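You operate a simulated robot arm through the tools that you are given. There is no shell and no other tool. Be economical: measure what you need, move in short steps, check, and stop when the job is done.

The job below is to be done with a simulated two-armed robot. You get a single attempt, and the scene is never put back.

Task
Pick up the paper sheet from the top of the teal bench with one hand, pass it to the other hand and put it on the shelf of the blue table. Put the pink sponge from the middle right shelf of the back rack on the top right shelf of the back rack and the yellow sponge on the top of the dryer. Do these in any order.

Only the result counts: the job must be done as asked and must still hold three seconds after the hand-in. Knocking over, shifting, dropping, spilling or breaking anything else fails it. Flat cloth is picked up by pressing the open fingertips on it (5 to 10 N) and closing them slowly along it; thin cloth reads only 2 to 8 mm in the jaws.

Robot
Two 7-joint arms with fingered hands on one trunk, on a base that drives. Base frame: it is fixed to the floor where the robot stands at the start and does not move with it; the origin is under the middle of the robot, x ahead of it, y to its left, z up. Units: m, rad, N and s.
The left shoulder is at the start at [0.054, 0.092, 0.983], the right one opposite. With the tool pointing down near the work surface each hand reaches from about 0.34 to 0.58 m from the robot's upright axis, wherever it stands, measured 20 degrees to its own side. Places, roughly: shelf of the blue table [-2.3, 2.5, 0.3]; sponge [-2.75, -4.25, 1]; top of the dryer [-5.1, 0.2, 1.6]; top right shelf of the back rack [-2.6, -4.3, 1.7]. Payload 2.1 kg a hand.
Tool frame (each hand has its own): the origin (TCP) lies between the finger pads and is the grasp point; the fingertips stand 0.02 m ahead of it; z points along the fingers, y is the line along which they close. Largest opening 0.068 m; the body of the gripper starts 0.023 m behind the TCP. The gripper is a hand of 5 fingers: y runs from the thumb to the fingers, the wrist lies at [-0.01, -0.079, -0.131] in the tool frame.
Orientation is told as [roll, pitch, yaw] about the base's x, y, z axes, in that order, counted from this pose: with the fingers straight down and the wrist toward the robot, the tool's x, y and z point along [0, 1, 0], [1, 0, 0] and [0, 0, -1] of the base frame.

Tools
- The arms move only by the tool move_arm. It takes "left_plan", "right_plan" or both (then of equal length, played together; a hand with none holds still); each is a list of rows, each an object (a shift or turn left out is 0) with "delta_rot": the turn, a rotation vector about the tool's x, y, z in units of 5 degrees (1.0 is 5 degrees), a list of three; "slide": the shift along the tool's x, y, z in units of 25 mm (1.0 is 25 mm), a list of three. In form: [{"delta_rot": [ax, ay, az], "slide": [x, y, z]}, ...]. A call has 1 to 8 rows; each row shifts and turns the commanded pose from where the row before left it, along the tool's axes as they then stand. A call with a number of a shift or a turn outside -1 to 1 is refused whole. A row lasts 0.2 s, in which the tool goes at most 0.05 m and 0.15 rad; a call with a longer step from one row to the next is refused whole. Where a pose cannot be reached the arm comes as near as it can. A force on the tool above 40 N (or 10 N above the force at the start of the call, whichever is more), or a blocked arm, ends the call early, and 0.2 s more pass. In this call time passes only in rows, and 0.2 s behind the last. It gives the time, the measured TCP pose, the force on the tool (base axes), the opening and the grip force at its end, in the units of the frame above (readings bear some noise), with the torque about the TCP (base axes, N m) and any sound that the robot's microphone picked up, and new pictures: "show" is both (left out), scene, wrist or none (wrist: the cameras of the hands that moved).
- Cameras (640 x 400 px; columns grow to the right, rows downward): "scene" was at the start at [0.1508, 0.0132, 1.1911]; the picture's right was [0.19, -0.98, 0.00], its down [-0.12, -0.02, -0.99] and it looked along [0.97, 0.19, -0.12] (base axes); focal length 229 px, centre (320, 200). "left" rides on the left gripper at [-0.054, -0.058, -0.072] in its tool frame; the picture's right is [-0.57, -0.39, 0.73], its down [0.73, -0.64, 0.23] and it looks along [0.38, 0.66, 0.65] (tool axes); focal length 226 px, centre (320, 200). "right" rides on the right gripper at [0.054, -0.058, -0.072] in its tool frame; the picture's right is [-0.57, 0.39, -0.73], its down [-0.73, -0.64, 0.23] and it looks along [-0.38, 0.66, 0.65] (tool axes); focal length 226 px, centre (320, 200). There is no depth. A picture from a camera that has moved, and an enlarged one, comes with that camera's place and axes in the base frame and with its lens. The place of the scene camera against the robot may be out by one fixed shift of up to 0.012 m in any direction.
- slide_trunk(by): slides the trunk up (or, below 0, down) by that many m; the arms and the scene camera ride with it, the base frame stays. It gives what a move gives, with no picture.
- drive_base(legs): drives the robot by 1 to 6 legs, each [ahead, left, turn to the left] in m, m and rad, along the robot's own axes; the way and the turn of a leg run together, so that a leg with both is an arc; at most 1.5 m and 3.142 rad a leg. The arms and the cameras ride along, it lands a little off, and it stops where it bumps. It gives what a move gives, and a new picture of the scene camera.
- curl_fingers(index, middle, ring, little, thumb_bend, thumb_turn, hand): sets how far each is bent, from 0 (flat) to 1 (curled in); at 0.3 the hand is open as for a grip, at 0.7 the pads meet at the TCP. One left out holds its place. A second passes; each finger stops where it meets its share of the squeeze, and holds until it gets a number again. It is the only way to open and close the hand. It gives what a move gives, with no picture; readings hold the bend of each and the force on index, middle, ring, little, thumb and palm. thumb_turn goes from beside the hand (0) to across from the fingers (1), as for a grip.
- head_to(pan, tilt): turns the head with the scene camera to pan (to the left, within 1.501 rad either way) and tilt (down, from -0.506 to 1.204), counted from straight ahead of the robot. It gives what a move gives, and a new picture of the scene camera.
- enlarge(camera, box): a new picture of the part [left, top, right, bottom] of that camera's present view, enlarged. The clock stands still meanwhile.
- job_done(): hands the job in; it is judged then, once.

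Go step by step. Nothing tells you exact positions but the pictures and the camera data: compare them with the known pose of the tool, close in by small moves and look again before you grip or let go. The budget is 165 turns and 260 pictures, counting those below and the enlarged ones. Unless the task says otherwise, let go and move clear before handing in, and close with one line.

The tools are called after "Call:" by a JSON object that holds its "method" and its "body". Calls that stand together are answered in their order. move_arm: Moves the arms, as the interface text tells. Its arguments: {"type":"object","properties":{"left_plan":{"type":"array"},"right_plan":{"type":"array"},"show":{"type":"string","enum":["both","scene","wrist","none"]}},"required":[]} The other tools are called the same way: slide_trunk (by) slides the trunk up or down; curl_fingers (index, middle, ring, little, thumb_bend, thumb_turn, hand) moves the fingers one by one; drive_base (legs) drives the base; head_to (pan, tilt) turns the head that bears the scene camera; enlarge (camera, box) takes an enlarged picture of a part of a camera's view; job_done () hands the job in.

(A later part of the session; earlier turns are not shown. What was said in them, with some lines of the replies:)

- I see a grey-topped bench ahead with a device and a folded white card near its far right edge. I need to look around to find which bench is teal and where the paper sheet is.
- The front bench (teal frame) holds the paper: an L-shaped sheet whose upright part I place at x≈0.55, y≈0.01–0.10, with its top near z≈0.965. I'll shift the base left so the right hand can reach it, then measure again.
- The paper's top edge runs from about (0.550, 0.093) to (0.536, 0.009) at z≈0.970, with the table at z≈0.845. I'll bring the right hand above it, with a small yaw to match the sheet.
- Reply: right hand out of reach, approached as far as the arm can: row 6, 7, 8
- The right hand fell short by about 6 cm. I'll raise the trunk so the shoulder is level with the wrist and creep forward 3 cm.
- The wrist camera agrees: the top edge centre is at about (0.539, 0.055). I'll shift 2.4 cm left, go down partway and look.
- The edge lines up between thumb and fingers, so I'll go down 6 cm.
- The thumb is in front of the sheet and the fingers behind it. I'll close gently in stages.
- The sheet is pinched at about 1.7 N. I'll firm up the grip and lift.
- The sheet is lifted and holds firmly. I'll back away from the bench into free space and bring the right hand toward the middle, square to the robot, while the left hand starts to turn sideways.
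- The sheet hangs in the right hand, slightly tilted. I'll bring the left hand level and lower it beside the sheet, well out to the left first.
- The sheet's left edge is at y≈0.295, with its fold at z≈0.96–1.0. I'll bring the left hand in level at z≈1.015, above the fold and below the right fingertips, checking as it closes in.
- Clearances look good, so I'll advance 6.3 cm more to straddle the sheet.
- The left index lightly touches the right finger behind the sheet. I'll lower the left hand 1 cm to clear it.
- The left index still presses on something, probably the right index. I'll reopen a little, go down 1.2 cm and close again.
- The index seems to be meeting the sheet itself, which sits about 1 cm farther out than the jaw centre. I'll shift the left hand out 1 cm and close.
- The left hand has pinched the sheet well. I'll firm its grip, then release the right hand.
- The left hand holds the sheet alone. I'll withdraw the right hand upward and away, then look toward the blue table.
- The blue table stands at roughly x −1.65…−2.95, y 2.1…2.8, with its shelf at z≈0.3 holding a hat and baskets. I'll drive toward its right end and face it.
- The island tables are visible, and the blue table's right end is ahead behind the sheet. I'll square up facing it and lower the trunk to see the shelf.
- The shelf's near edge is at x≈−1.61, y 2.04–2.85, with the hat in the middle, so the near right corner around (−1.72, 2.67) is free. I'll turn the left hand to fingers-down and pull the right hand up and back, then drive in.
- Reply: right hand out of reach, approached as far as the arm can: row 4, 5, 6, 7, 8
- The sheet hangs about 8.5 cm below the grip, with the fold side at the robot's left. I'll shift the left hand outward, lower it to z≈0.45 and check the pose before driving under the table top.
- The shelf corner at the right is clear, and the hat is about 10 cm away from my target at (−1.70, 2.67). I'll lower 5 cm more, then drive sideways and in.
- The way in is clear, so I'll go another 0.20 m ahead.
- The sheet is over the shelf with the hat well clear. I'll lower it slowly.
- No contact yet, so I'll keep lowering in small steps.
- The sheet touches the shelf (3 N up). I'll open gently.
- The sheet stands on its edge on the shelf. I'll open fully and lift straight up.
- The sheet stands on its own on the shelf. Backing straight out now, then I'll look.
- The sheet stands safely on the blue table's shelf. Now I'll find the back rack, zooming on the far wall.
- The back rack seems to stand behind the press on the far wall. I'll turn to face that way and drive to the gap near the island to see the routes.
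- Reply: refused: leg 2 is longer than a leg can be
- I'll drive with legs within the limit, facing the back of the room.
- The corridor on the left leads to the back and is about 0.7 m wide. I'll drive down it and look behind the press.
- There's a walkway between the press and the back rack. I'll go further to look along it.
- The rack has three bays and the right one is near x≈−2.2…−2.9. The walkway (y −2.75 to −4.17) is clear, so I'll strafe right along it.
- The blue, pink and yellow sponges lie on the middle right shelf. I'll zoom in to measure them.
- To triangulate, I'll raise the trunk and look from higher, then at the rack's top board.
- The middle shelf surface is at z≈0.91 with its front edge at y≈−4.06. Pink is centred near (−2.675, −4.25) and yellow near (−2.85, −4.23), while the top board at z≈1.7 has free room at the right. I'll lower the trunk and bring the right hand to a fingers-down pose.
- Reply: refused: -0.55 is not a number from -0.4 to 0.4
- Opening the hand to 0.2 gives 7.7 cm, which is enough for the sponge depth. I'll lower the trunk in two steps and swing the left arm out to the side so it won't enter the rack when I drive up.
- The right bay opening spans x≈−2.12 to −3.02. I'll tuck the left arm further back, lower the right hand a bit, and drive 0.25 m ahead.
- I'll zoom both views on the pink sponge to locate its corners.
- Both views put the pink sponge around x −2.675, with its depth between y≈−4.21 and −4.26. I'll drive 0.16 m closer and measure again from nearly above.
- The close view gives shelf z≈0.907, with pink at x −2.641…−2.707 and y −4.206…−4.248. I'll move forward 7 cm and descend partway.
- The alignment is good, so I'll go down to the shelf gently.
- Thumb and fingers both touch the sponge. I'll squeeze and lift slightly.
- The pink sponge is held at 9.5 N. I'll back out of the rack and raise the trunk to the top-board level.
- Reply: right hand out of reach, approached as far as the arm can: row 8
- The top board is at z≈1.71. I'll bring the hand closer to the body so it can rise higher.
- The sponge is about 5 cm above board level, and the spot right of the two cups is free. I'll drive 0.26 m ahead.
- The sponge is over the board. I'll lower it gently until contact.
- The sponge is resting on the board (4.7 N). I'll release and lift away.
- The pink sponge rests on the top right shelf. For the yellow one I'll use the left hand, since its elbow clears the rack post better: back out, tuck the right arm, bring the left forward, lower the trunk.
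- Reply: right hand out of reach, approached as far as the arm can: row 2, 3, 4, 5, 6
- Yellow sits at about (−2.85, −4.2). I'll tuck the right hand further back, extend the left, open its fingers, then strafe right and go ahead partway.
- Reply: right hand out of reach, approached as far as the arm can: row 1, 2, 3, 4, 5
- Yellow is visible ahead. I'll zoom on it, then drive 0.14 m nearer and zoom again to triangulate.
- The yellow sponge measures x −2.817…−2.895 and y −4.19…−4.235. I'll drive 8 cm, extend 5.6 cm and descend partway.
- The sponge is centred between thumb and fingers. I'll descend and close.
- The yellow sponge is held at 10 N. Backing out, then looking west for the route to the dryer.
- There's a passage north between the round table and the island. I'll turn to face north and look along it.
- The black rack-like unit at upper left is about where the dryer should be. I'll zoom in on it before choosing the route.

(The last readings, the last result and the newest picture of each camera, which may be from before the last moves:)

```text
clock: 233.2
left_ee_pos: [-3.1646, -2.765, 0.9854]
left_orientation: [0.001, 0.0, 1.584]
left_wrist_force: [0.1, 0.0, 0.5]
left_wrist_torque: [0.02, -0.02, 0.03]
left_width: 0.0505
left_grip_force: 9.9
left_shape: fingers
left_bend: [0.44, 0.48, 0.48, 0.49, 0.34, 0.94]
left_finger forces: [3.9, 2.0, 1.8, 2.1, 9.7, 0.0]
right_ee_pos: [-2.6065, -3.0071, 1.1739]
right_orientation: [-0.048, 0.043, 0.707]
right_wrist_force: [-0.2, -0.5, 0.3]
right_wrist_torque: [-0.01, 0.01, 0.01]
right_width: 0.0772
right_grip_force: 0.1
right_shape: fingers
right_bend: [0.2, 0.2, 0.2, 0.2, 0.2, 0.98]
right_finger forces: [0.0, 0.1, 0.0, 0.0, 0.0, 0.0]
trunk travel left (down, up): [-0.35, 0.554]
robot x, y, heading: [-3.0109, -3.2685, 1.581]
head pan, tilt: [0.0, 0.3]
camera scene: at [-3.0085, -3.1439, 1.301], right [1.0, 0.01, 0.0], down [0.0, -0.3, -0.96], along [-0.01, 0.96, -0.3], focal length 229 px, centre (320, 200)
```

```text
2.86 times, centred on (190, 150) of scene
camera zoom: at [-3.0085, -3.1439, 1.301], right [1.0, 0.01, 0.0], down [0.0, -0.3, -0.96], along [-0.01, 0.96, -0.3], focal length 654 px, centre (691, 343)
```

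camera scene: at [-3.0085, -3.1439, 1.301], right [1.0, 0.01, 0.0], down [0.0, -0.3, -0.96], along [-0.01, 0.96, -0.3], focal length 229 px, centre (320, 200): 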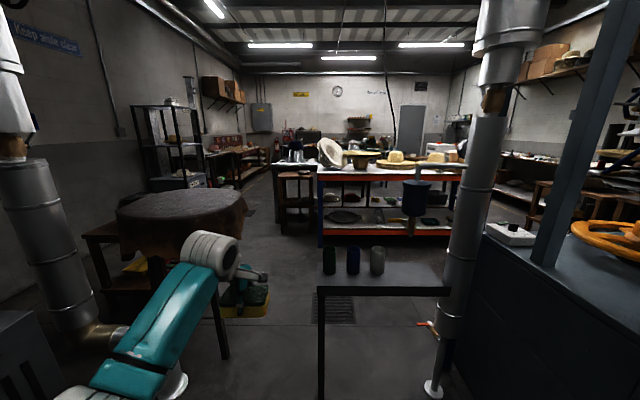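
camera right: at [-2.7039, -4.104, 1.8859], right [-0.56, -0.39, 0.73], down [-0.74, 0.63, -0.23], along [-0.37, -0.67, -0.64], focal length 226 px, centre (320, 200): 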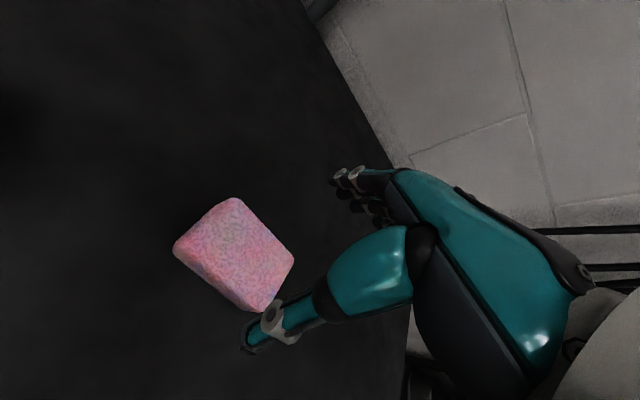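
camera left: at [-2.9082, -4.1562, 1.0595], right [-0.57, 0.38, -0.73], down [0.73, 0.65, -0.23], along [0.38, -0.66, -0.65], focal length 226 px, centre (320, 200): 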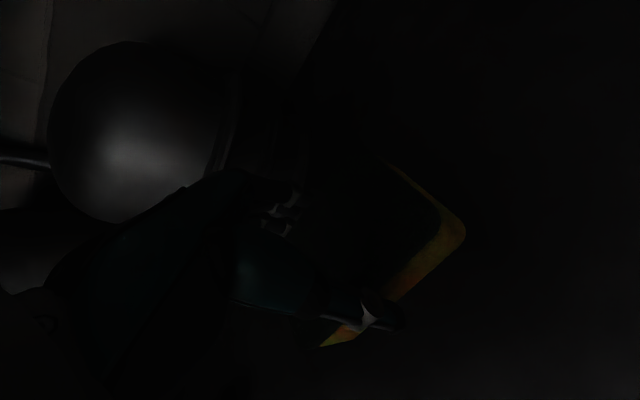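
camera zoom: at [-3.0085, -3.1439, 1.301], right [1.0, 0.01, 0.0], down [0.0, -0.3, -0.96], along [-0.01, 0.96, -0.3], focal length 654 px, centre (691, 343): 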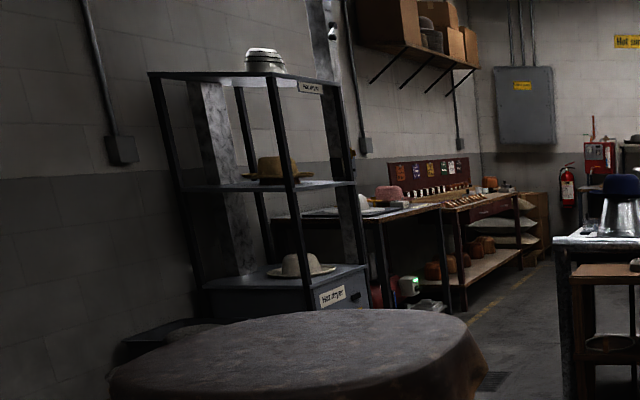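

It's labelled "Hot dryer", with a free top board at about z 1.6 besides one hat. The near gap looks too narrow, so I'll return by the known corridor: face south, bring the right arm in, and raise the trunk a bit.

Call:
{"method": "drive_base", "body": {"legs": [[0, 0, 1.57], [0, 0, 1.565]]}}

Call:
{"method": "move_arm", "body": {"right_plan": [{"delta_rot": [0, 0, -1]}, {"delta_rot": [0, 0, -1]}, {"delta_rot": [0, 0, -1]}, {"delta_rot": [0, 0, -1]}, {"delta_rot": [0, 0, -1]}, {"delta_rot": [0, 0, -1]}, {"delta_rot": [0, 0, -1]}, {"delta_rot": [0, 0, -1]}], "show": "none"}}

Call:
{"method": "move_arm", "body": {"right_plan": [{"delta_rot": [0, 0, -1], "slide": [1, 0.5, 0]}, {"delta_rot": [0, 0, -1], "slide": [1, 0.5, 0]}, {"slide": [1, 0.5, 0]}, {"slide": [1, 0.5, 0]}, {"slide": [1, 0.5, 0]}, {"slide": [1, 0.5, 0]}, {"slide": [1, 0.5, 0]}, {"slide": [1, 0.5, 0]}], "show": "none"}}

Call:
{"method": "slide_trunk", "body": {"by": 0.3}}

Call:
{"method": "drive_base", "body": {"legs": [[0, 1.45, 0], [0, 1.42, 0]]}}

```text
clock: 241.3
left_ee_pos: [-2.84, -3.7673, 0.9862]
left_orientation: [0.0, -0.002, -1.527]
left_wrist_force: [-1.0, -0.5, 0.1]
left_wrist_torque: [0.02, 0.03, -0.03]
left_width: 0.0498
left_grip_force: 8.5
left_shape: fingers
left_bend: [0.45, 0.48, 0.48, 0.49, 0.35, 0.94]
left_finger forces: [3.7, 1.7, 1.5, 2.0, 8.8, 0.0]
right_ee_pos: [-3.4059, -3.544, 1.1731]
right_orientation: [-0.049, 0.044, -2.4]
right_wrist_force: [-0.6, 0.2, 1.2]
right_wrist_torque: [-0.01, -0.03, 0.01]
right_width: 0.0772
right_grip_force: 0.0
right_shape: fingers
right_bend: [0.2, 0.2, 0.2, 0.2, 0.2, 0.98]
right_finger forces: [0.1, 0.0, 0.0, 0.0, 0.0, 0.0]
trunk travel left (down, up): [-0.35, 0.554]
robot x, y, heading: [-3.0133, -3.2685, -1.529]
head pan, tilt: [0.0, 0.3]
camera scene: at [-3.0016, -3.4027, 1.301], right [-1.0, -0.04, 0.0], down [-0.01, 0.3, -0.96], along [0.04, -0.95, -0.3], focal length 229 px, centre (320, 200)
```

scene: 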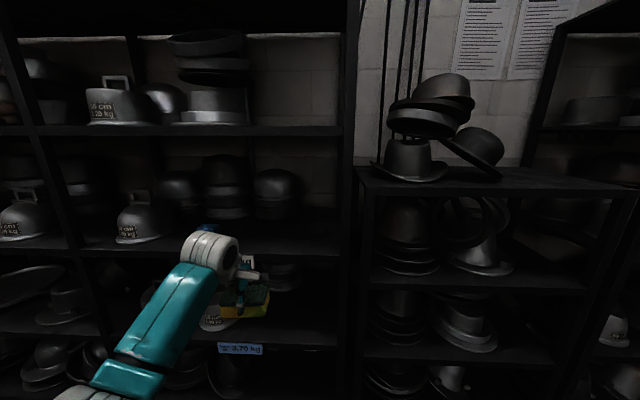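

```text
clock: 243.1
left_ee_pos: [-2.8399, -3.7672, 0.9861]
left_orientation: [0.0, -0.001, -1.527]
left_wrist_force: [-0.1, 0.7, -0.2]
left_wrist_torque: [0.02, -0.01, 0.0]
left_width: 0.0497
left_grip_force: 8.7
left_shape: fingers
left_bend: [0.45, 0.48, 0.48, 0.49, 0.35, 0.94]
left_finger forces: [3.5, 1.7, 1.5, 2.0, 8.9, 0.1]
right_ee_pos: [-3.405, -3.5438, 1.1749]
right_orientation: [-0.022, 0.062, -1.812]
right_wrist_force: [-0.5, -0.1, 0.5]
right_wrist_torque: [-0.03, 0.02, 0.0]
right_width: 0.0773
right_grip_force: 0.0
right_shape: fingers
right_bend: [0.2, 0.2, 0.2, 0.2, 0.2, 0.98]
right_finger forces: [0.1, 0.0, 0.0, 0.1, 0.0, 0.1]
right hand out of reach, approached as far as the arm can: row 8
trunk travel left (down, up): [-0.35, 0.554]
robot x, y, heading: [-3.0116, -3.2687, -1.527]
head pan, tilt: [0.0, 0.3]
```

```text
clock: 244.9
left_ee_pos: [-2.84, -3.7674, 0.9872]
left_orientation: [0.001, 0.002, -1.527]
left_wrist_force: [-0.4, 0.0, 0.0]
left_wrist_torque: [-0.02, 0.03, -0.03]
left_width: 0.0495
left_grip_force: 8.7
left_shape: fingers
left_bend: [0.45, 0.48, 0.48, 0.49, 0.35, 0.94]
left_finger forces: [3.6, 1.7, 1.4, 2.0, 8.9, 0.0]
right_ee_pos: [-3.2162, -3.663, 1.1646]
right_orientation: [-0.009, 0.064, -1.641]
right_wrist_force: [1.4, -0.6, 1.0]
right_wrist_torque: [-0.02, -0.03, 0.01]
right_width: 0.0772
right_grip_force: 0.2
right_shape: fingers
right_bend: [0.2, 0.2, 0.2, 0.2, 0.2, 0.98]
right_finger forces: [0.0, 0.0, 0.0, 0.0, 0.0, 0.0]
trunk travel left (down, up): [-0.35, 0.554]
robot x, y, heading: [-3.0092, -3.2726, -1.527]
head pan, tilt: [0.0, 0.3]
```

```text
clock: 247.9
left_ee_pos: [-2.8392, -3.7672, 1.2877]
left_orientation: [0.0, 0.0, -1.526]
left_wrist_force: [0.3, -0.1, 0.1]
left_wrist_torque: [0.0, -0.02, 0.0]
left_width: 0.0493
left_grip_force: 9.1
left_shape: fingers
left_bend: [0.45, 0.48, 0.48, 0.49, 0.35, 0.94]
left_finger forces: [3.7, 1.7, 1.5, 2.0, 8.9, 0.1]
right_ee_pos: [-3.2163, -3.6638, 1.4638]
right_orientation: [-0.012, 0.066, -1.64]
right_wrist_force: [0.2, -0.2, -0.3]
right_wrist_torque: [0.0, 0.0, -0.02]
right_width: 0.077
right_grip_force: 0.0
right_shape: fingers
right_bend: [0.2, 0.2, 0.2, 0.2, 0.2, 0.98]
right_finger forces: [0.0, 0.0, 0.0, 0.0, 0.0, 0.0]
trunk travel left (down, up): [-0.65, 0.254]
robot x, y, heading: [-3.0129, -3.2728, -1.532]
head pan, tilt: [0.0, 0.3]
```

```text
clock: 261.8
left_ee_pos: [0.0507, -3.6302, 1.2867]
left_orientation: [0.001, 0.001, -1.505]
left_wrist_force: [0.0, 0.2, -0.2]
left_wrist_torque: [-0.03, -0.01, 0.02]
left_width: 0.0496
left_grip_force: 9.0
left_shape: fingers
left_bend: [0.45, 0.48, 0.48, 0.49, 0.35, 0.94]
left_finger forces: [3.7, 1.8, 1.5, 1.9, 8.9, 0.0]
right_ee_pos: [-0.3298, -3.5349, 1.4645]
right_orientation: [-0.013, 0.066, -1.618]
right_wrist_force: [-0.8, 0.4, -0.4]
right_wrist_torque: [0.04, -0.01, 0.02]
right_width: 0.0771
right_grip_force: 0.1
right_shape: fingers
right_bend: [0.2, 0.2, 0.2, 0.2, 0.2, 0.98]
right_finger forces: [0.0, 0.1, 0.1, 0.0, 0.0, 0.0]
trunk travel left (down, up): [-0.65, 0.254]
robot x, y, heading: [-0.1309, -3.1362, -1.502]
head pan, tilt: [0.0, 0.3]
camera scene: at [-0.1207, -3.2474, 1.6021], right [-1.0, -0.07, 0.0], down [-0.02, 0.3, -0.96], along [0.06, -0.95, -0.3], focal length 229 px, centre (320, 200)
```

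scene: 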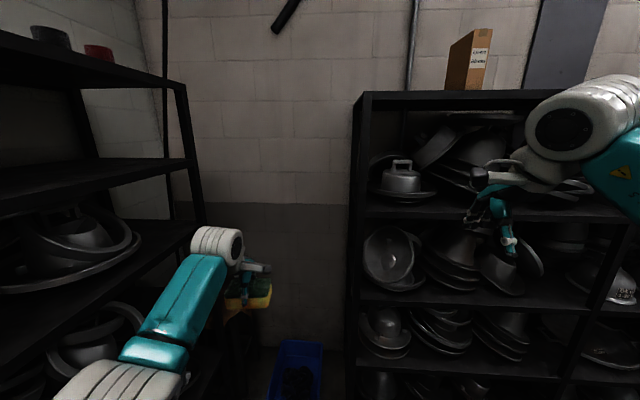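

I've reached the corridor. I'll correct the heading and reverse north in steps.

Call:
{"method": "drive_base", "body": {"legs": [[0, 0, -0.068], [-1.3, 0.01, 0]]}}

```text
clock: 268.9
left_ee_pos: [0.0296, -2.3313, 1.2856]
left_orientation: [0.002, 0.0, -1.578]
left_wrist_force: [0.5, 0.2, -0.9]
left_wrist_torque: [0.02, -0.02, 0.04]
left_width: 0.0496
left_grip_force: 8.9
left_shape: fingers
left_bend: [0.45, 0.48, 0.48, 0.49, 0.35, 0.94]
left_finger forces: [3.7, 1.7, 1.4, 1.8, 8.9, 0.1]
right_ee_pos: [-0.3432, -2.2074, 1.4634]
right_orientation: [-0.012, 0.065, -1.689]
right_wrist_force: [0.1, -0.4, 0.7]
right_wrist_torque: [0.02, 0.01, 0.0]
right_width: 0.0771
right_grip_force: 0.0
right_shape: fingers
right_bend: [0.2, 0.2, 0.2, 0.2, 0.2, 0.98]
right_finger forces: [0.0, 0.0, 0.0, 0.1, 0.1, 0.0]
trunk travel left (down, up): [-0.65, 0.254]
robot x, y, heading: [-0.1152, -1.8259, -1.581]
head pan, tilt: [0.0, 0.3]
camera scene: at [-0.1136, -1.9351, 1.6021], right [-1.0, 0.01, 0.0], down [0.0, 0.3, -0.96], along [-0.01, -0.96, -0.3], focal length 229 px, centre (320, 200)
```

scene: 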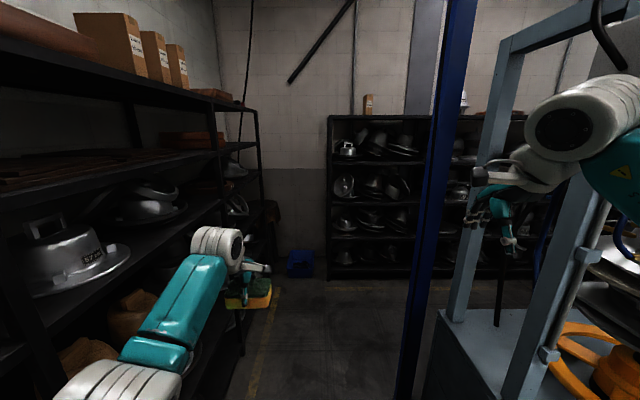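

All clear; I'll continue reversing north out of the corridor, then face west.

Call:
{"method": "drive_base", "body": {"legs": [[-1.4, 0, 0.005], [-1.4, 0, 0.005], [-0.5, -0.3, 0], [0, 0, -1.56]]}}

Call:
{"method": "head_to", "body": {"pan": 0, "tilt": 0.35}}

```text
clock: 289.1
left_ee_pos: [-0.9277, 1.3127, 1.2869]
left_orientation: [0.0, 0.0, -3.119]
left_wrist_force: [-0.1, -0.1, 0.5]
left_wrist_torque: [-0.01, -0.02, 0.02]
left_width: 0.0491
left_grip_force: 9.0
left_shape: fingers
left_bend: [0.45, 0.48, 0.48, 0.49, 0.35, 0.94]
left_finger forces: [3.6, 1.8, 1.6, 1.9, 8.6, 0.0]
right_ee_pos: [-0.8148, 1.6883, 1.4646]
right_orientation: [-0.011, 0.067, 3.049]
right_wrist_force: [-0.3, -0.2, 0.0]
right_wrist_torque: [0.02, -0.03, 0.05]
right_width: 0.077
right_grip_force: 0.0
right_shape: fingers
right_bend: [0.2, 0.2, 0.2, 0.2, 0.2, 0.98]
right_finger forces: [0.1, 0.0, 0.1, 0.1, 0.1, 0.0]
trunk travel left (down, up): [-0.65, 0.254]
robot x, y, heading: [-0.4255, 1.4736, -3.124]
head pan, tilt: [0.0, 0.3]
camera scene: at [-0.5299, 1.4653, 1.6021], right [-0.02, 1.0, 0.0], down [0.3, 0.01, -0.96], along [-0.95, -0.02, -0.3], focal length 229 px, centre (320, 200)
```

scene: 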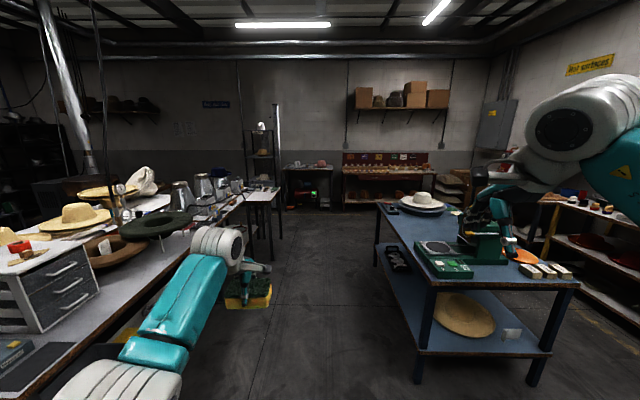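

```text
clock: 289.8
left_ee_pos: [-0.9296, 1.3127, 1.2871]
left_orientation: [0.001, 0.0, -3.121]
left_wrist_force: [-0.5, -0.4, -0.9]
left_wrist_torque: [0.0, 0.0, -0.01]
left_width: 0.0493
left_grip_force: 9.2
left_shape: fingers
left_bend: [0.45, 0.48, 0.48, 0.49, 0.35, 0.94]
left_finger forces: [3.7, 1.6, 1.6, 2.0, 8.5, 0.1]
right_ee_pos: [-0.8155, 1.6887, 1.4641]
right_orientation: [-0.014, 0.065, 3.05]
right_wrist_force: [-0.1, 0.3, -0.4]
right_wrist_torque: [0.0, 0.03, 0.0]
right_width: 0.0772
right_grip_force: 0.1
right_shape: fingers
right_bend: [0.2, 0.2, 0.2, 0.2, 0.2, 0.98]
right_finger forces: [0.0, 0.1, 0.0, 0.0, 0.0, 0.0]
trunk travel left (down, up): [-0.65, 0.254]
robot x, y, heading: [-0.4311, 1.4738, -3.117]
head pan, tilt: [0.0, 0.351]
camera scene: at [-0.5297, 1.4652, 1.5974], right [-0.02, 1.0, 0.0], down [0.34, 0.01, -0.94], along [-0.94, -0.02, -0.34], focal length 229 px, centre (320, 200)
```

scene: 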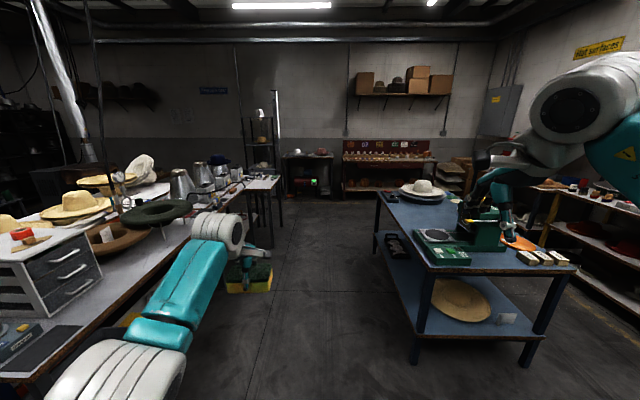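

The lane west is clear. I'll drive to about x≈−4.0 and look at the dryer.

Call:
{"method": "drive_base", "body": {"legs": [[1.3, 0, -0.02], [1.3, 0, 0], [0.9, 0, 0]]}}

Call:
{"method": "head_to", "body": {"pan": 0.7, "tilt": 0.2}}

```text
clock: 306.7
left_ee_pos: [-4.4003, 1.1573, 1.2869]
left_orientation: [0.001, 0.001, -3.079]
left_wrist_force: [0.3, -0.6, 0.3]
left_wrist_torque: [-0.05, 0.02, 0.01]
left_width: 0.049
left_grip_force: 8.1
left_shape: fingers
left_bend: [0.45, 0.48, 0.48, 0.49, 0.35, 0.94]
left_finger forces: [3.6, 1.6, 1.5, 1.9, 8.5, 0.0]
right_ee_pos: [-4.3035, 1.5385, 1.4633]
right_orientation: [-0.012, 0.067, 3.088]
right_wrist_force: [-0.5, -0.4, 0.6]
right_wrist_torque: [0.0, -0.03, -0.01]
right_width: 0.0771
right_grip_force: 0.0
right_shape: fingers
right_bend: [0.2, 0.2, 0.2, 0.2, 0.2, 0.98]
right_finger forces: [0.0, 0.0, 0.0, 0.1, 0.0, 0.0]
trunk travel left (down, up): [-0.65, 0.254]
robot x, y, heading: [-3.9054, 1.3388, -3.08]
head pan, tilt: [0.0, 0.351]
camera scene: at [-4.0085, 1.3265, 1.5973], right [-0.06, 1.0, 0.0], down [0.34, 0.02, -0.94], along [-0.94, -0.06, -0.34], focal length 229 px, centre (320, 200)
```

scene: 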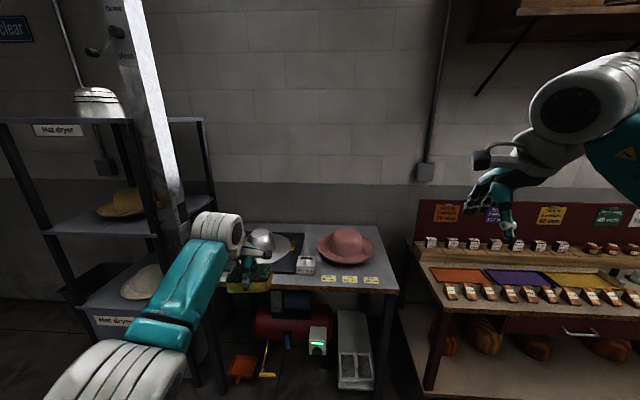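

```text
clock: 307.8
left_ee_pos: [-4.4009, 1.1569, 1.2864]
left_orientation: [-0.001, 0.001, -3.08]
left_wrist_force: [0.3, -0.5, -0.2]
left_wrist_torque: [0.0, 0.0, 0.02]
left_width: 0.0493
left_grip_force: 8.0
left_shape: fingers
left_bend: [0.45, 0.48, 0.48, 0.49, 0.35, 0.94]
left_finger forces: [3.6, 1.7, 1.5, 1.9, 8.6, 0.1]
right_ee_pos: [-4.3023, 1.5369, 1.4641]
right_orientation: [-0.009, 0.067, 3.089]
right_wrist_force: [0.5, 0.9, -0.3]
right_wrist_torque: [0.0, 0.0, -0.02]
right_width: 0.0771
right_grip_force: 0.2
right_shape: fingers
right_bend: [0.2, 0.2, 0.2, 0.2, 0.2, 0.98]
right_finger forces: [0.0, 0.0, 0.1, 0.0, 0.0, 0.0]
trunk travel left (down, up): [-0.65, 0.254]
robot x, y, heading: [-3.9092, 1.3367, -3.082]
head pan, tilt: [0.7, 0.201]
camera scene: at [-3.9827, 1.268, 1.6113], right [-0.69, 0.72, 0.0], down [0.14, 0.14, -0.98], along [-0.71, -0.68, -0.2], focal length 229 px, centre (320, 200)
```

scene: 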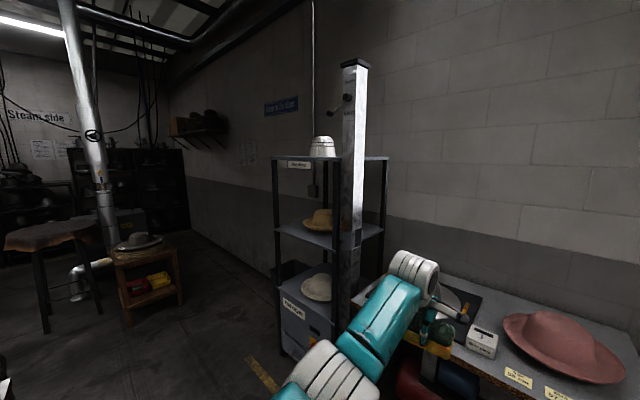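

The dryer's front is at x≈−4.93, y −0.15…0.5, with a hat on its top at about (−5.16, 0.16) and a tall silver post near (−4.9, 0.6). I'll move in front of it, staying well back.

Call:
{"method": "drive_base", "body": {"legs": [[0.15, 0, -0.06], [0, 1.1, 0]]}}

Call:
{"method": "slide_trunk", "body": {"by": 0.25}}

Call:
{"method": "head_to", "body": {"pan": 0, "tilt": 0.35}}

```text
clock: 314.3
left_ee_pos: [-4.5713, 0.0944, 1.2874]
left_orientation: [-0.001, 0.0, 3.131]
left_wrist_force: [0.3, -0.4, -0.6]
left_wrist_torque: [0.02, -0.01, -0.02]
left_width: 0.0492
left_grip_force: 8.4
left_shape: fingers
left_bend: [0.45, 0.48, 0.48, 0.49, 0.35, 0.94]
left_finger forces: [3.7, 1.8, 1.5, 1.9, 8.7, 0.0]
right_ee_pos: [-4.4451, 0.4665, 1.4642]
right_orientation: [-0.01, 0.065, 3.018]
right_wrist_force: [-0.3, 0.6, 0.3]
right_wrist_torque: [-0.01, 0.01, 0.01]
right_width: 0.077
right_grip_force: 0.0
right_shape: fingers
right_bend: [0.2, 0.2, 0.2, 0.2, 0.2, 0.98]
right_finger forces: [0.1, 0.0, 0.0, 0.1, 0.0, 0.1]
trunk travel left (down, up): [-0.65, 0.254]
robot x, y, heading: [-4.063, 0.2407, 3.135]
head pan, tilt: [0.7, 0.201]
camera scene: at [-4.1455, 0.1748, 1.6113], right [-0.64, 0.77, 0.0], down [0.15, 0.13, -0.98], along [-0.76, -0.62, -0.2], focal length 229 px, centre (320, 200)
```

scene: 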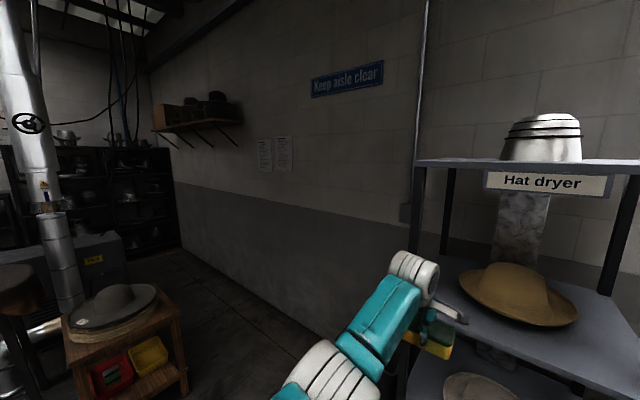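

```text
clock: 316.9
left_ee_pos: [-4.5704, 0.0946, 1.537]
left_orientation: [0.0, 0.003, 3.131]
left_wrist_force: [1.3, 0.7, -0.4]
left_wrist_torque: [-0.02, 0.0, -0.02]
left_width: 0.049
left_grip_force: 8.1
left_shape: fingers
left_bend: [0.45, 0.48, 0.48, 0.49, 0.35, 0.94]
left_finger forces: [3.6, 1.7, 1.5, 1.8, 8.6, 0.1]
right_ee_pos: [-4.4455, 0.4669, 1.7137]
right_orientation: [-0.011, 0.066, 3.019]
right_wrist_force: [0.1, -0.1, 0.0]
right_wrist_torque: [0.01, 0.0, 0.0]
right_width: 0.0772
right_grip_force: 0.0
right_shape: fingers
right_bend: [0.2, 0.2, 0.2, 0.2, 0.2, 0.98]
right_finger forces: [0.1, 0.1, 0.0, 0.0, 0.1, 0.0]
trunk travel left (down, up): [-0.9, 0.004]
robot x, y, heading: [-4.0643, 0.2408, 3.128]
head pan, tilt: [0.7, 0.201]
```

```text
clock: 318.0
left_ee_pos: [-4.5711, 0.0954, 1.5362]
left_orientation: [0.0, 0.001, 3.131]
left_wrist_force: [0.4, 0.8, 0.1]
left_wrist_torque: [0.0, 0.01, -0.01]
left_width: 0.0489
left_grip_force: 9.1
left_shape: fingers
left_bend: [0.45, 0.48, 0.48, 0.49, 0.35, 0.94]
left_finger forces: [3.5, 1.8, 1.4, 1.9, 8.6, 0.1]
right_ee_pos: [-4.4456, 0.466, 1.7138]
right_orientation: [-0.013, 0.066, 3.019]
right_wrist_force: [-0.1, 0.2, 0.9]
right_wrist_torque: [0.04, 0.02, 0.0]
right_width: 0.0772
right_grip_force: 0.0
right_shape: fingers
right_bend: [0.2, 0.2, 0.2, 0.2, 0.2, 0.98]
right_finger forces: [0.1, 0.1, 0.0, 0.0, 0.0, 0.1]
trunk travel left (down, up): [-0.9, 0.004]
robot x, y, heading: [-4.0644, 0.2398, 3.127]
head pan, tilt: [0.0, 0.351]
camera scene: at [-4.1642, 0.2352, 1.8475], right [0.01, 1.0, 0.0], down [0.34, 0.0, -0.94], along [-0.94, 0.01, -0.34], focal length 229 px, centre (320, 200)
```

scene: 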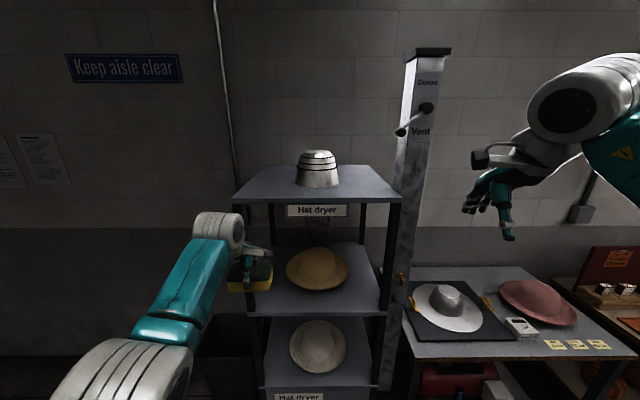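

The dryer top is at z≈1.585, x from −4.885 back, y −0.05…0.52, and the hat sits at about (−5.12, 0.24). The free spot is front-left, around (−5.01, 0.03). I'll raise the left hand, pull the right back, and approach.

Call:
{"method": "move_arm", "body": {"left_plan": [{"slide": [0, -0.3, -0.9]}, {"slide": [0, -0.3, -0.9]}, {"slide": [0, -0.3, -0.9]}, {"slide": [0, -0.1, -0.9]}, {"slide": [0, 0, -0.9]}, {"slide": [0, 0, -0.9]}], "right_plan": [{"slide": [0, -0.9, 0]}, {"slide": [0, -0.9, 0]}, {"slide": [0, -0.9, 0]}, {"slide": [0, -0.9, 0]}, {"slide": [0, -0.9, 0]}, {"slide": [0, 0, 0]}], "show": "none"}}

Call:
{"method": "drive_base", "body": {"legs": [[0.2, 0.065, 0.008]]}}

Call:
{"method": "enlarge", "body": {"camera": "left", "box": [0, 0, 640, 400]}}

```text
clock: 319.4
left_ee_pos: [-4.5452, 0.0952, 1.6716]
left_orientation: [0.0, 0.002, 3.13]
left_wrist_force: [-0.5, 0.0, 0.1]
left_wrist_torque: [0.0, 0.01, 0.01]
left_width: 0.049
left_grip_force: 8.9
left_shape: fingers
left_bend: [0.45, 0.48, 0.48, 0.49, 0.35, 0.94]
left_finger forces: [3.7, 1.7, 1.4, 1.8, 8.5, 0.1]
right_ee_pos: [-4.3343, 0.4532, 1.7209]
right_orientation: [-0.011, 0.067, 3.015]
right_wrist_force: [-0.2, 1.8, 0.2]
right_wrist_torque: [0.01, 0.0, 0.03]
right_width: 0.0773
right_grip_force: 0.1
right_shape: fingers
right_bend: [0.2, 0.2, 0.2, 0.2, 0.2, 0.98]
right_finger forces: [0.0, 0.1, 0.0, 0.0, 0.0, 0.0]
trunk travel left (down, up): [-0.9, 0.004]
robot x, y, heading: [-4.0637, 0.2364, 3.133]
head pan, tilt: [0.0, 0.351]
```

```text
clock: 321.0
left_ee_pos: [-4.7422, 0.0265, 1.6712]
left_orientation: [0.001, 0.001, 3.14]
left_wrist_force: [0.2, 0.0, 0.2]
left_wrist_torque: [0.04, 0.01, 0.02]
left_width: 0.0489
left_grip_force: 8.5
left_shape: fingers
left_bend: [0.45, 0.48, 0.48, 0.49, 0.35, 0.94]
left_finger forces: [3.6, 1.7, 1.5, 1.9, 8.5, 0.1]
right_ee_pos: [-4.5368, 0.388, 1.7229]
right_orientation: [-0.013, 0.066, 3.026]
right_wrist_force: [-1.0, 0.2, 0.4]
right_wrist_torque: [0.0, -0.01, 0.02]
right_width: 0.0771
right_grip_force: 0.0
right_shape: fingers
right_bend: [0.2, 0.2, 0.2, 0.2, 0.2, 0.98]
right_finger forces: [0.1, 0.0, 0.0, 0.0, 0.0, 0.0]
trunk travel left (down, up): [-0.9, 0.004]
robot x, y, heading: [-4.2622, 0.1775, 3.139]
head pan, tilt: [0.0, 0.351]
camera scene: at [-4.3638, 0.1708, 1.8474], right [0.0, 1.0, 0.0], down [0.34, 0.0, -0.94], along [-0.94, 0.0, -0.34], focal length 229 px, centre (320, 200)
```

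scene: 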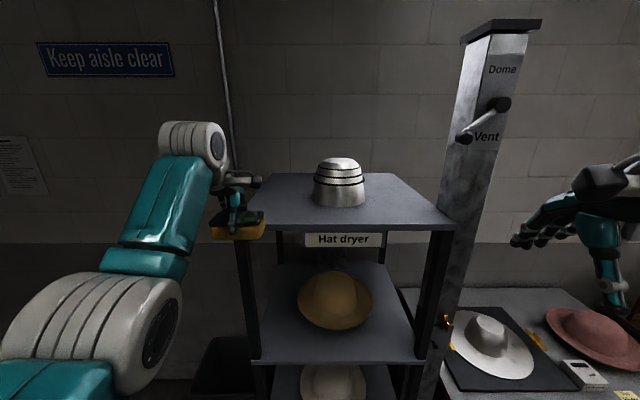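

```text
1.00 times, centred on (320, 200) of left (not enlarged: the box is as wide or as high as the picture)
camera zoom: at [-4.6841, 0.0802, 1.7443], right [0.39, 0.57, -0.73], down [0.64, -0.73, -0.23], along [-0.66, -0.38, -0.65], focal length 226 px, centre (320, 200)
```

zoom: 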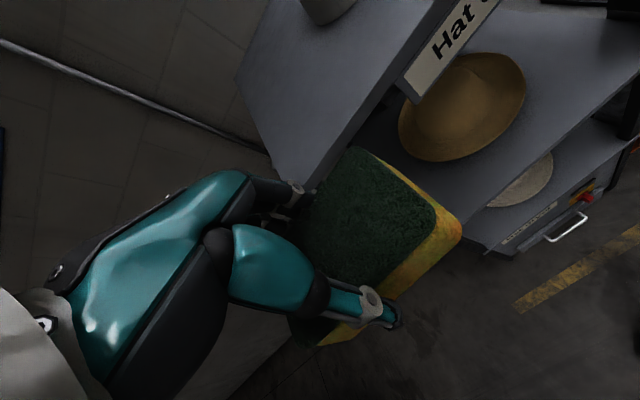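

The geometry is confirmed: board front-left corner at (−4.88, −0.04), hat's left edge at y≈0.15. I'll drive 0.26 m ahead with a 2 cm shift right, aiming at (−5.0, 0.045).

Call:
{"method": "drive_base", "body": {"legs": [[0.258, -0.018, 0]]}}

Call:
{"method": "enlarge", "body": {"camera": "left", "box": [0, 0, 640, 400]}}

```text
clock: 322.9
left_ee_pos: [-4.9995, 0.0459, 1.6715]
left_orientation: [-0.001, 0.002, 3.141]
left_wrist_force: [0.3, -0.4, -0.4]
left_wrist_torque: [0.0, -0.01, 0.0]
left_width: 0.0488
left_grip_force: 8.8
left_shape: fingers
left_bend: [0.45, 0.48, 0.48, 0.49, 0.35, 0.94]
left_finger forces: [3.5, 1.7, 1.5, 1.8, 8.5, 0.1]
right_ee_pos: [-4.793, 0.4054, 1.7191]
right_orientation: [-0.01, 0.067, 3.027]
right_wrist_force: [-0.1, -0.7, 0.1]
right_wrist_torque: [-0.02, 0.0, 0.0]
right_width: 0.0771
right_grip_force: 0.0
right_shape: fingers
right_bend: [0.2, 0.2, 0.2, 0.2, 0.2, 0.98]
right_finger forces: [0.0, 0.0, 0.0, 0.0, 0.0, 0.0]
trunk travel left (down, up): [-0.9, 0.004]
robot x, y, heading: [-4.5193, 0.1934, 3.142]
head pan, tilt: [0.0, 0.351]
camera scene: at [-4.6206, 0.1896, 1.8474], right [0.0, 1.0, 0.0], down [0.34, 0.0, -0.94], along [-0.94, 0.0, -0.34], focal length 229 px, centre (320, 200)
```

scene: 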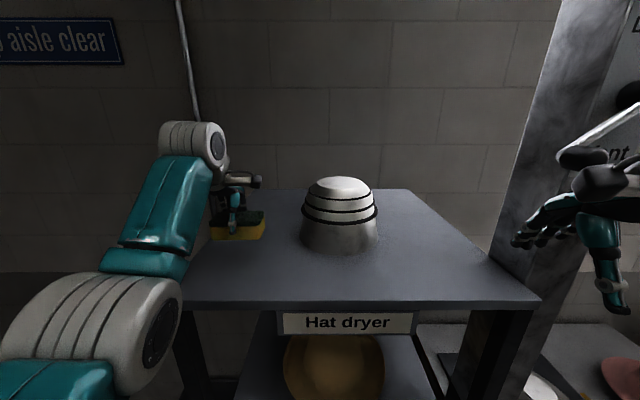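

```text
1.00 times, centred on (320, 200) of left (not enlarged: the box is as wide or as high as the picture)
camera zoom: at [-4.941, 0.0993, 1.7443], right [0.39, 0.57, -0.73], down [0.64, -0.73, -0.23], along [-0.66, -0.38, -0.65], focal length 226 px, centre (320, 200)
```

zoom: 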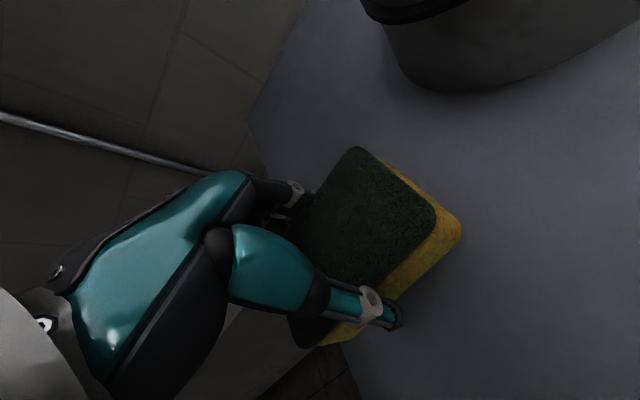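

The sponge is over the board with margin on both sides. Lowering now.

Call:
{"method": "move_arm", "body": {"left_plan": [{"slide": [0, 0, 0.6]}, {"slide": [0, 0, 0.6]}, {"slide": [0, 0, 0.4]}, {"slide": [0, 0, 0.3]}, {"slide": [0, 0, 0.2]}], "show": "scene"}}

```text
clock: 324.1
left_ee_pos: [-4.9994, 0.0456, 1.62]
left_orientation: [0.0, -0.001, 3.14]
left_wrist_force: [-0.7, 0.1, 0.0]
left_wrist_torque: [-0.01, -0.01, 0.01]
left_width: 0.049
left_grip_force: 8.5
left_shape: fingers
left_bend: [0.45, 0.48, 0.48, 0.49, 0.35, 0.95]
left_finger forces: [3.6, 1.7, 1.4, 1.9, 8.5, 0.0]
right_ee_pos: [-4.7921, 0.4056, 1.7196]
right_orientation: [-0.011, 0.066, 3.026]
right_wrist_force: [-0.8, -0.7, 0.3]
right_wrist_torque: [-0.03, 0.01, 0.01]
right_width: 0.0772
right_grip_force: 0.1
right_shape: fingers
right_bend: [0.2, 0.2, 0.2, 0.2, 0.2, 0.98]
right_finger forces: [0.0, 0.0, 0.0, 0.0, 0.1, 0.0]
trunk travel left (down, up): [-0.9, 0.004]
robot x, y, heading: [-4.5201, 0.1923, 3.139]
head pan, tilt: [0.0, 0.351]
camera scene: at [-4.6201, 0.1896, 1.8474], right [0.0, 1.0, 0.0], down [0.34, 0.0, -0.94], along [-0.94, 0.0, -0.34], focal length 229 px, centre (320, 200)
```

scene: 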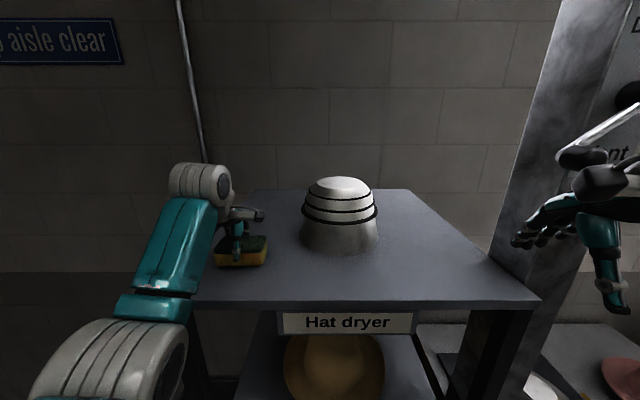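

Call:
{"method": "move_arm", "body": {"left_plan": [{"slide": [0, 0, 0.2]}, {"slide": [0, 0, 0.2]}], "show": "none"}}

```text
clock: 324.7
left_ee_pos: [-4.998, 0.0461, 1.6113]
left_orientation: [0.0, -0.006, 3.138]
left_wrist_force: [-1.9, -0.3, 18.6]
left_wrist_torque: [-0.1, -0.03, -0.01]
left_width: 0.0505
left_grip_force: 11.6
left_shape: fingers
left_bend: [0.44, 0.48, 0.47, 0.49, 0.35, 0.95]
left_finger forces: [4.3, 2.5, 2.2, 2.5, 12.1, 0.1]
right_ee_pos: [-4.7907, 0.4067, 1.7215]
right_orientation: [-0.01, 0.065, 3.025]
right_wrist_force: [-0.9, 0.1, -1.0]
right_wrist_torque: [0.01, 0.03, 0.0]
right_width: 0.0772
right_grip_force: 0.1
right_shape: fingers
right_bend: [0.2, 0.2, 0.2, 0.2, 0.2, 0.98]
right_finger forces: [0.0, 0.0, 0.0, 0.0, 0.0, 0.1]
trunk travel left (down, up): [-0.9, 0.004]
robot x, y, heading: [-4.5138, 0.1895, 3.141]
head pan, tilt: [0.0, 0.351]
```

The sponge now presses on the board (18.6 N). I'll ease up 4 mm, release and lift away.

Call:
{"method": "move_arm", "body": {"left_plan": [{"slide": [0, 0, -0.16]}], "show": "none"}}

Call:
{"method": "curl_fingers", "body": {"hand": "left", "index": 0.2, "middle": 0.2, "ring": 0.2, "little": 0.2, "thumb_bend": 0.2}}

Call:
{"method": "move_arm", "body": {"left_plan": [{"slide": [0, 0, -0.5]}, {"slide": [0, 0, -0.6]}, {"slide": [0, 0, -0.8]}, {"slide": [0, 0, -0.8]}], "show": "both"}}

```text
clock: 325.1
left_ee_pos: [-4.9978, 0.0472, 1.6118]
left_orientation: [0.0, 0.003, 3.139]
left_wrist_force: [0.7, 2.0, 5.1]
left_wrist_torque: [0.01, -0.03, -0.07]
left_width: 0.0499
left_grip_force: 10.6
left_shape: fingers
left_bend: [0.45, 0.48, 0.47, 0.5, 0.35, 0.95]
left_finger forces: [3.7, 2.1, 1.9, 2.0, 10.5, 0.0]
right_ee_pos: [-4.7912, 0.4072, 1.7214]
right_orientation: [-0.011, 0.064, 3.027]
right_wrist_force: [-0.2, 0.0, -0.1]
right_wrist_torque: [-0.01, -0.03, 0.01]
right_width: 0.077
right_grip_force: 0.1
right_shape: fingers
right_bend: [0.2, 0.2, 0.2, 0.2, 0.2, 0.98]
right_finger forces: [0.1, 0.0, 0.0, 0.0, 0.1, 0.1]
trunk travel left (down, up): [-0.9, 0.004]
robot x, y, heading: [-4.5206, 0.1969, 3.138]
head pan, tilt: [0.0, 0.351]
```

```text
clock: 326.1
left_ee_pos: [-4.9991, 0.0455, 1.6135]
left_orientation: [0.0, 0.0, 3.138]
left_wrist_force: [0.3, -0.1, 0.6]
left_wrist_torque: [-0.01, -0.01, 0.02]
left_width: 0.0771
left_grip_force: 0.1
left_shape: fingers
left_bend: [0.2, 0.2, 0.2, 0.2, 0.2, 0.98]
left_finger forces: [0.1, 0.1, 0.1, 0.1, 0.0, 0.0]
right_ee_pos: [-4.7923, 0.4064, 1.7217]
right_orientation: [-0.011, 0.065, 3.028]
right_wrist_force: [0.5, -0.6, 0.0]
right_wrist_torque: [-0.01, -0.02, 0.0]
right_width: 0.0769
right_grip_force: 0.1
right_shape: fingers
right_bend: [0.2, 0.2, 0.2, 0.2, 0.2, 0.98]
right_finger forces: [0.0, 0.0, 0.1, 0.0, 0.1, 0.1]
trunk travel left (down, up): [-0.9, 0.004]
robot x, y, heading: [-4.5215, 0.1925, 3.137]
head pan, tilt: [0.0, 0.351]
```

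```text
clock: 327.1
left_ee_pos: [-4.9986, 0.0475, 1.6802]
left_orientation: [0.0, 0.002, 3.139]
left_wrist_force: [-0.4, -0.3, 0.7]
left_wrist_torque: [0.0, 0.01, 0.01]
left_width: 0.0769
left_grip_force: 0.0
left_shape: fingers
left_bend: [0.2, 0.2, 0.2, 0.2, 0.2, 0.98]
left_finger forces: [0.0, 0.0, 0.0, 0.0, 0.0, 0.0]
right_ee_pos: [-4.7921, 0.4075, 1.7207]
right_orientation: [-0.012, 0.065, 3.027]
right_wrist_force: [0.2, -0.4, -0.2]
right_wrist_torque: [0.02, 0.01, -0.02]
right_width: 0.0772
right_grip_force: 0.1
right_shape: fingers
right_bend: [0.2, 0.2, 0.2, 0.2, 0.2, 0.98]
right_finger forces: [0.0, 0.1, 0.1, 0.0, 0.0, 0.0]
trunk travel left (down, up): [-0.9, 0.004]
robot x, y, heading: [-4.5215, 0.1947, 3.141]
head pan, tilt: [0.0, 0.351]
camera scene: at [-4.6198, 0.1897, 1.8475], right [0.0, 1.0, 0.0], down [0.34, 0.0, -0.94], along [-0.94, 0.0, -0.34], focal length 229 px, centre (320, 200)
camera left: at [-4.9401, 0.1003, 1.753], right [0.39, 0.57, -0.73], down [0.64, -0.73, -0.23], along [-0.66, -0.38, -0.65], focal length 226 px, centre (320, 200)
```

scene: 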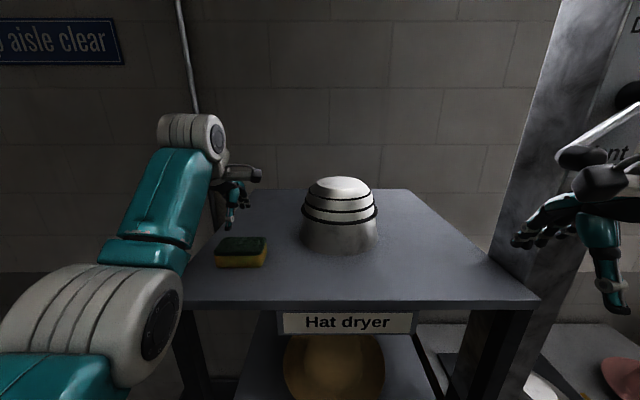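
left: 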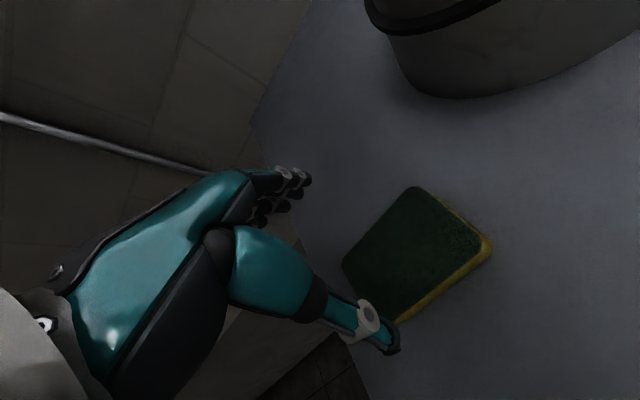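

The yellow sponge rests on the dryer top beside the undisturbed hat. I'll back clear and then hand in.

Call:
{"method": "drive_base", "body": {"legs": [[-0.35, 0, 0]]}}

```text
clock: 329.4
left_ee_pos: [-4.6466, 0.0456, 1.6809]
left_orientation: [0.0, 0.0, 3.14]
left_wrist_force: [-0.1, 0.0, -0.1]
left_wrist_torque: [0.03, 0.0, -0.01]
left_width: 0.0771
left_grip_force: 0.0
left_shape: fingers
left_bend: [0.2, 0.2, 0.2, 0.2, 0.2, 0.98]
left_finger forces: [0.0, 0.1, 0.1, 0.0, 0.0, 0.0]
right_ee_pos: [-4.4413, 0.4058, 1.7211]
right_orientation: [-0.01, 0.067, 3.026]
right_wrist_force: [-0.4, -0.4, 0.4]
right_wrist_torque: [0.01, 0.0, 0.02]
right_width: 0.0773
right_grip_force: 0.1
right_shape: fingers
right_bend: [0.2, 0.2, 0.2, 0.2, 0.2, 0.98]
right_finger forces: [0.0, 0.1, 0.0, 0.1, 0.0, 0.1]
trunk travel left (down, up): [-0.9, 0.004]
robot x, y, heading: [-4.167, 0.1921, 3.142]
head pan, tilt: [0.0, 0.351]
camera scene: at [-4.2686, 0.1888, 1.8475], right [0.0, 1.0, 0.0], down [0.34, 0.0, -0.94], along [-0.94, 0.0, -0.34], focal length 229 px, centre (320, 200)
```

scene: 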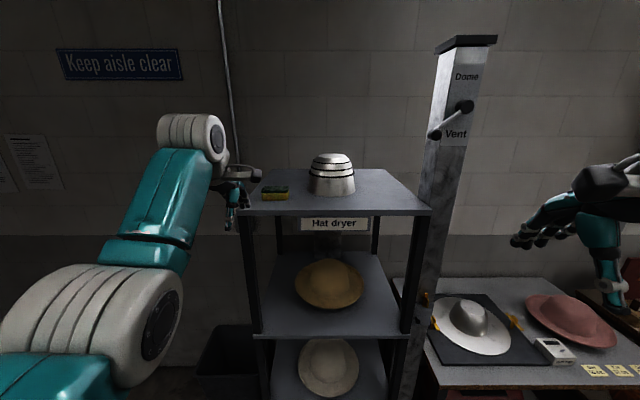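

All three items are in place and both hands are clear, so I'm handing in.

Call:
{"method": "job_done", "body": {}}

```text
The job is handed in.
```

The job is handed in: the paper sheet is on the blue table's shelf, passed from right hand to left. The pink sponge is on the top right shelf of the back rack, and the yellow sponge is on top of the dryer.
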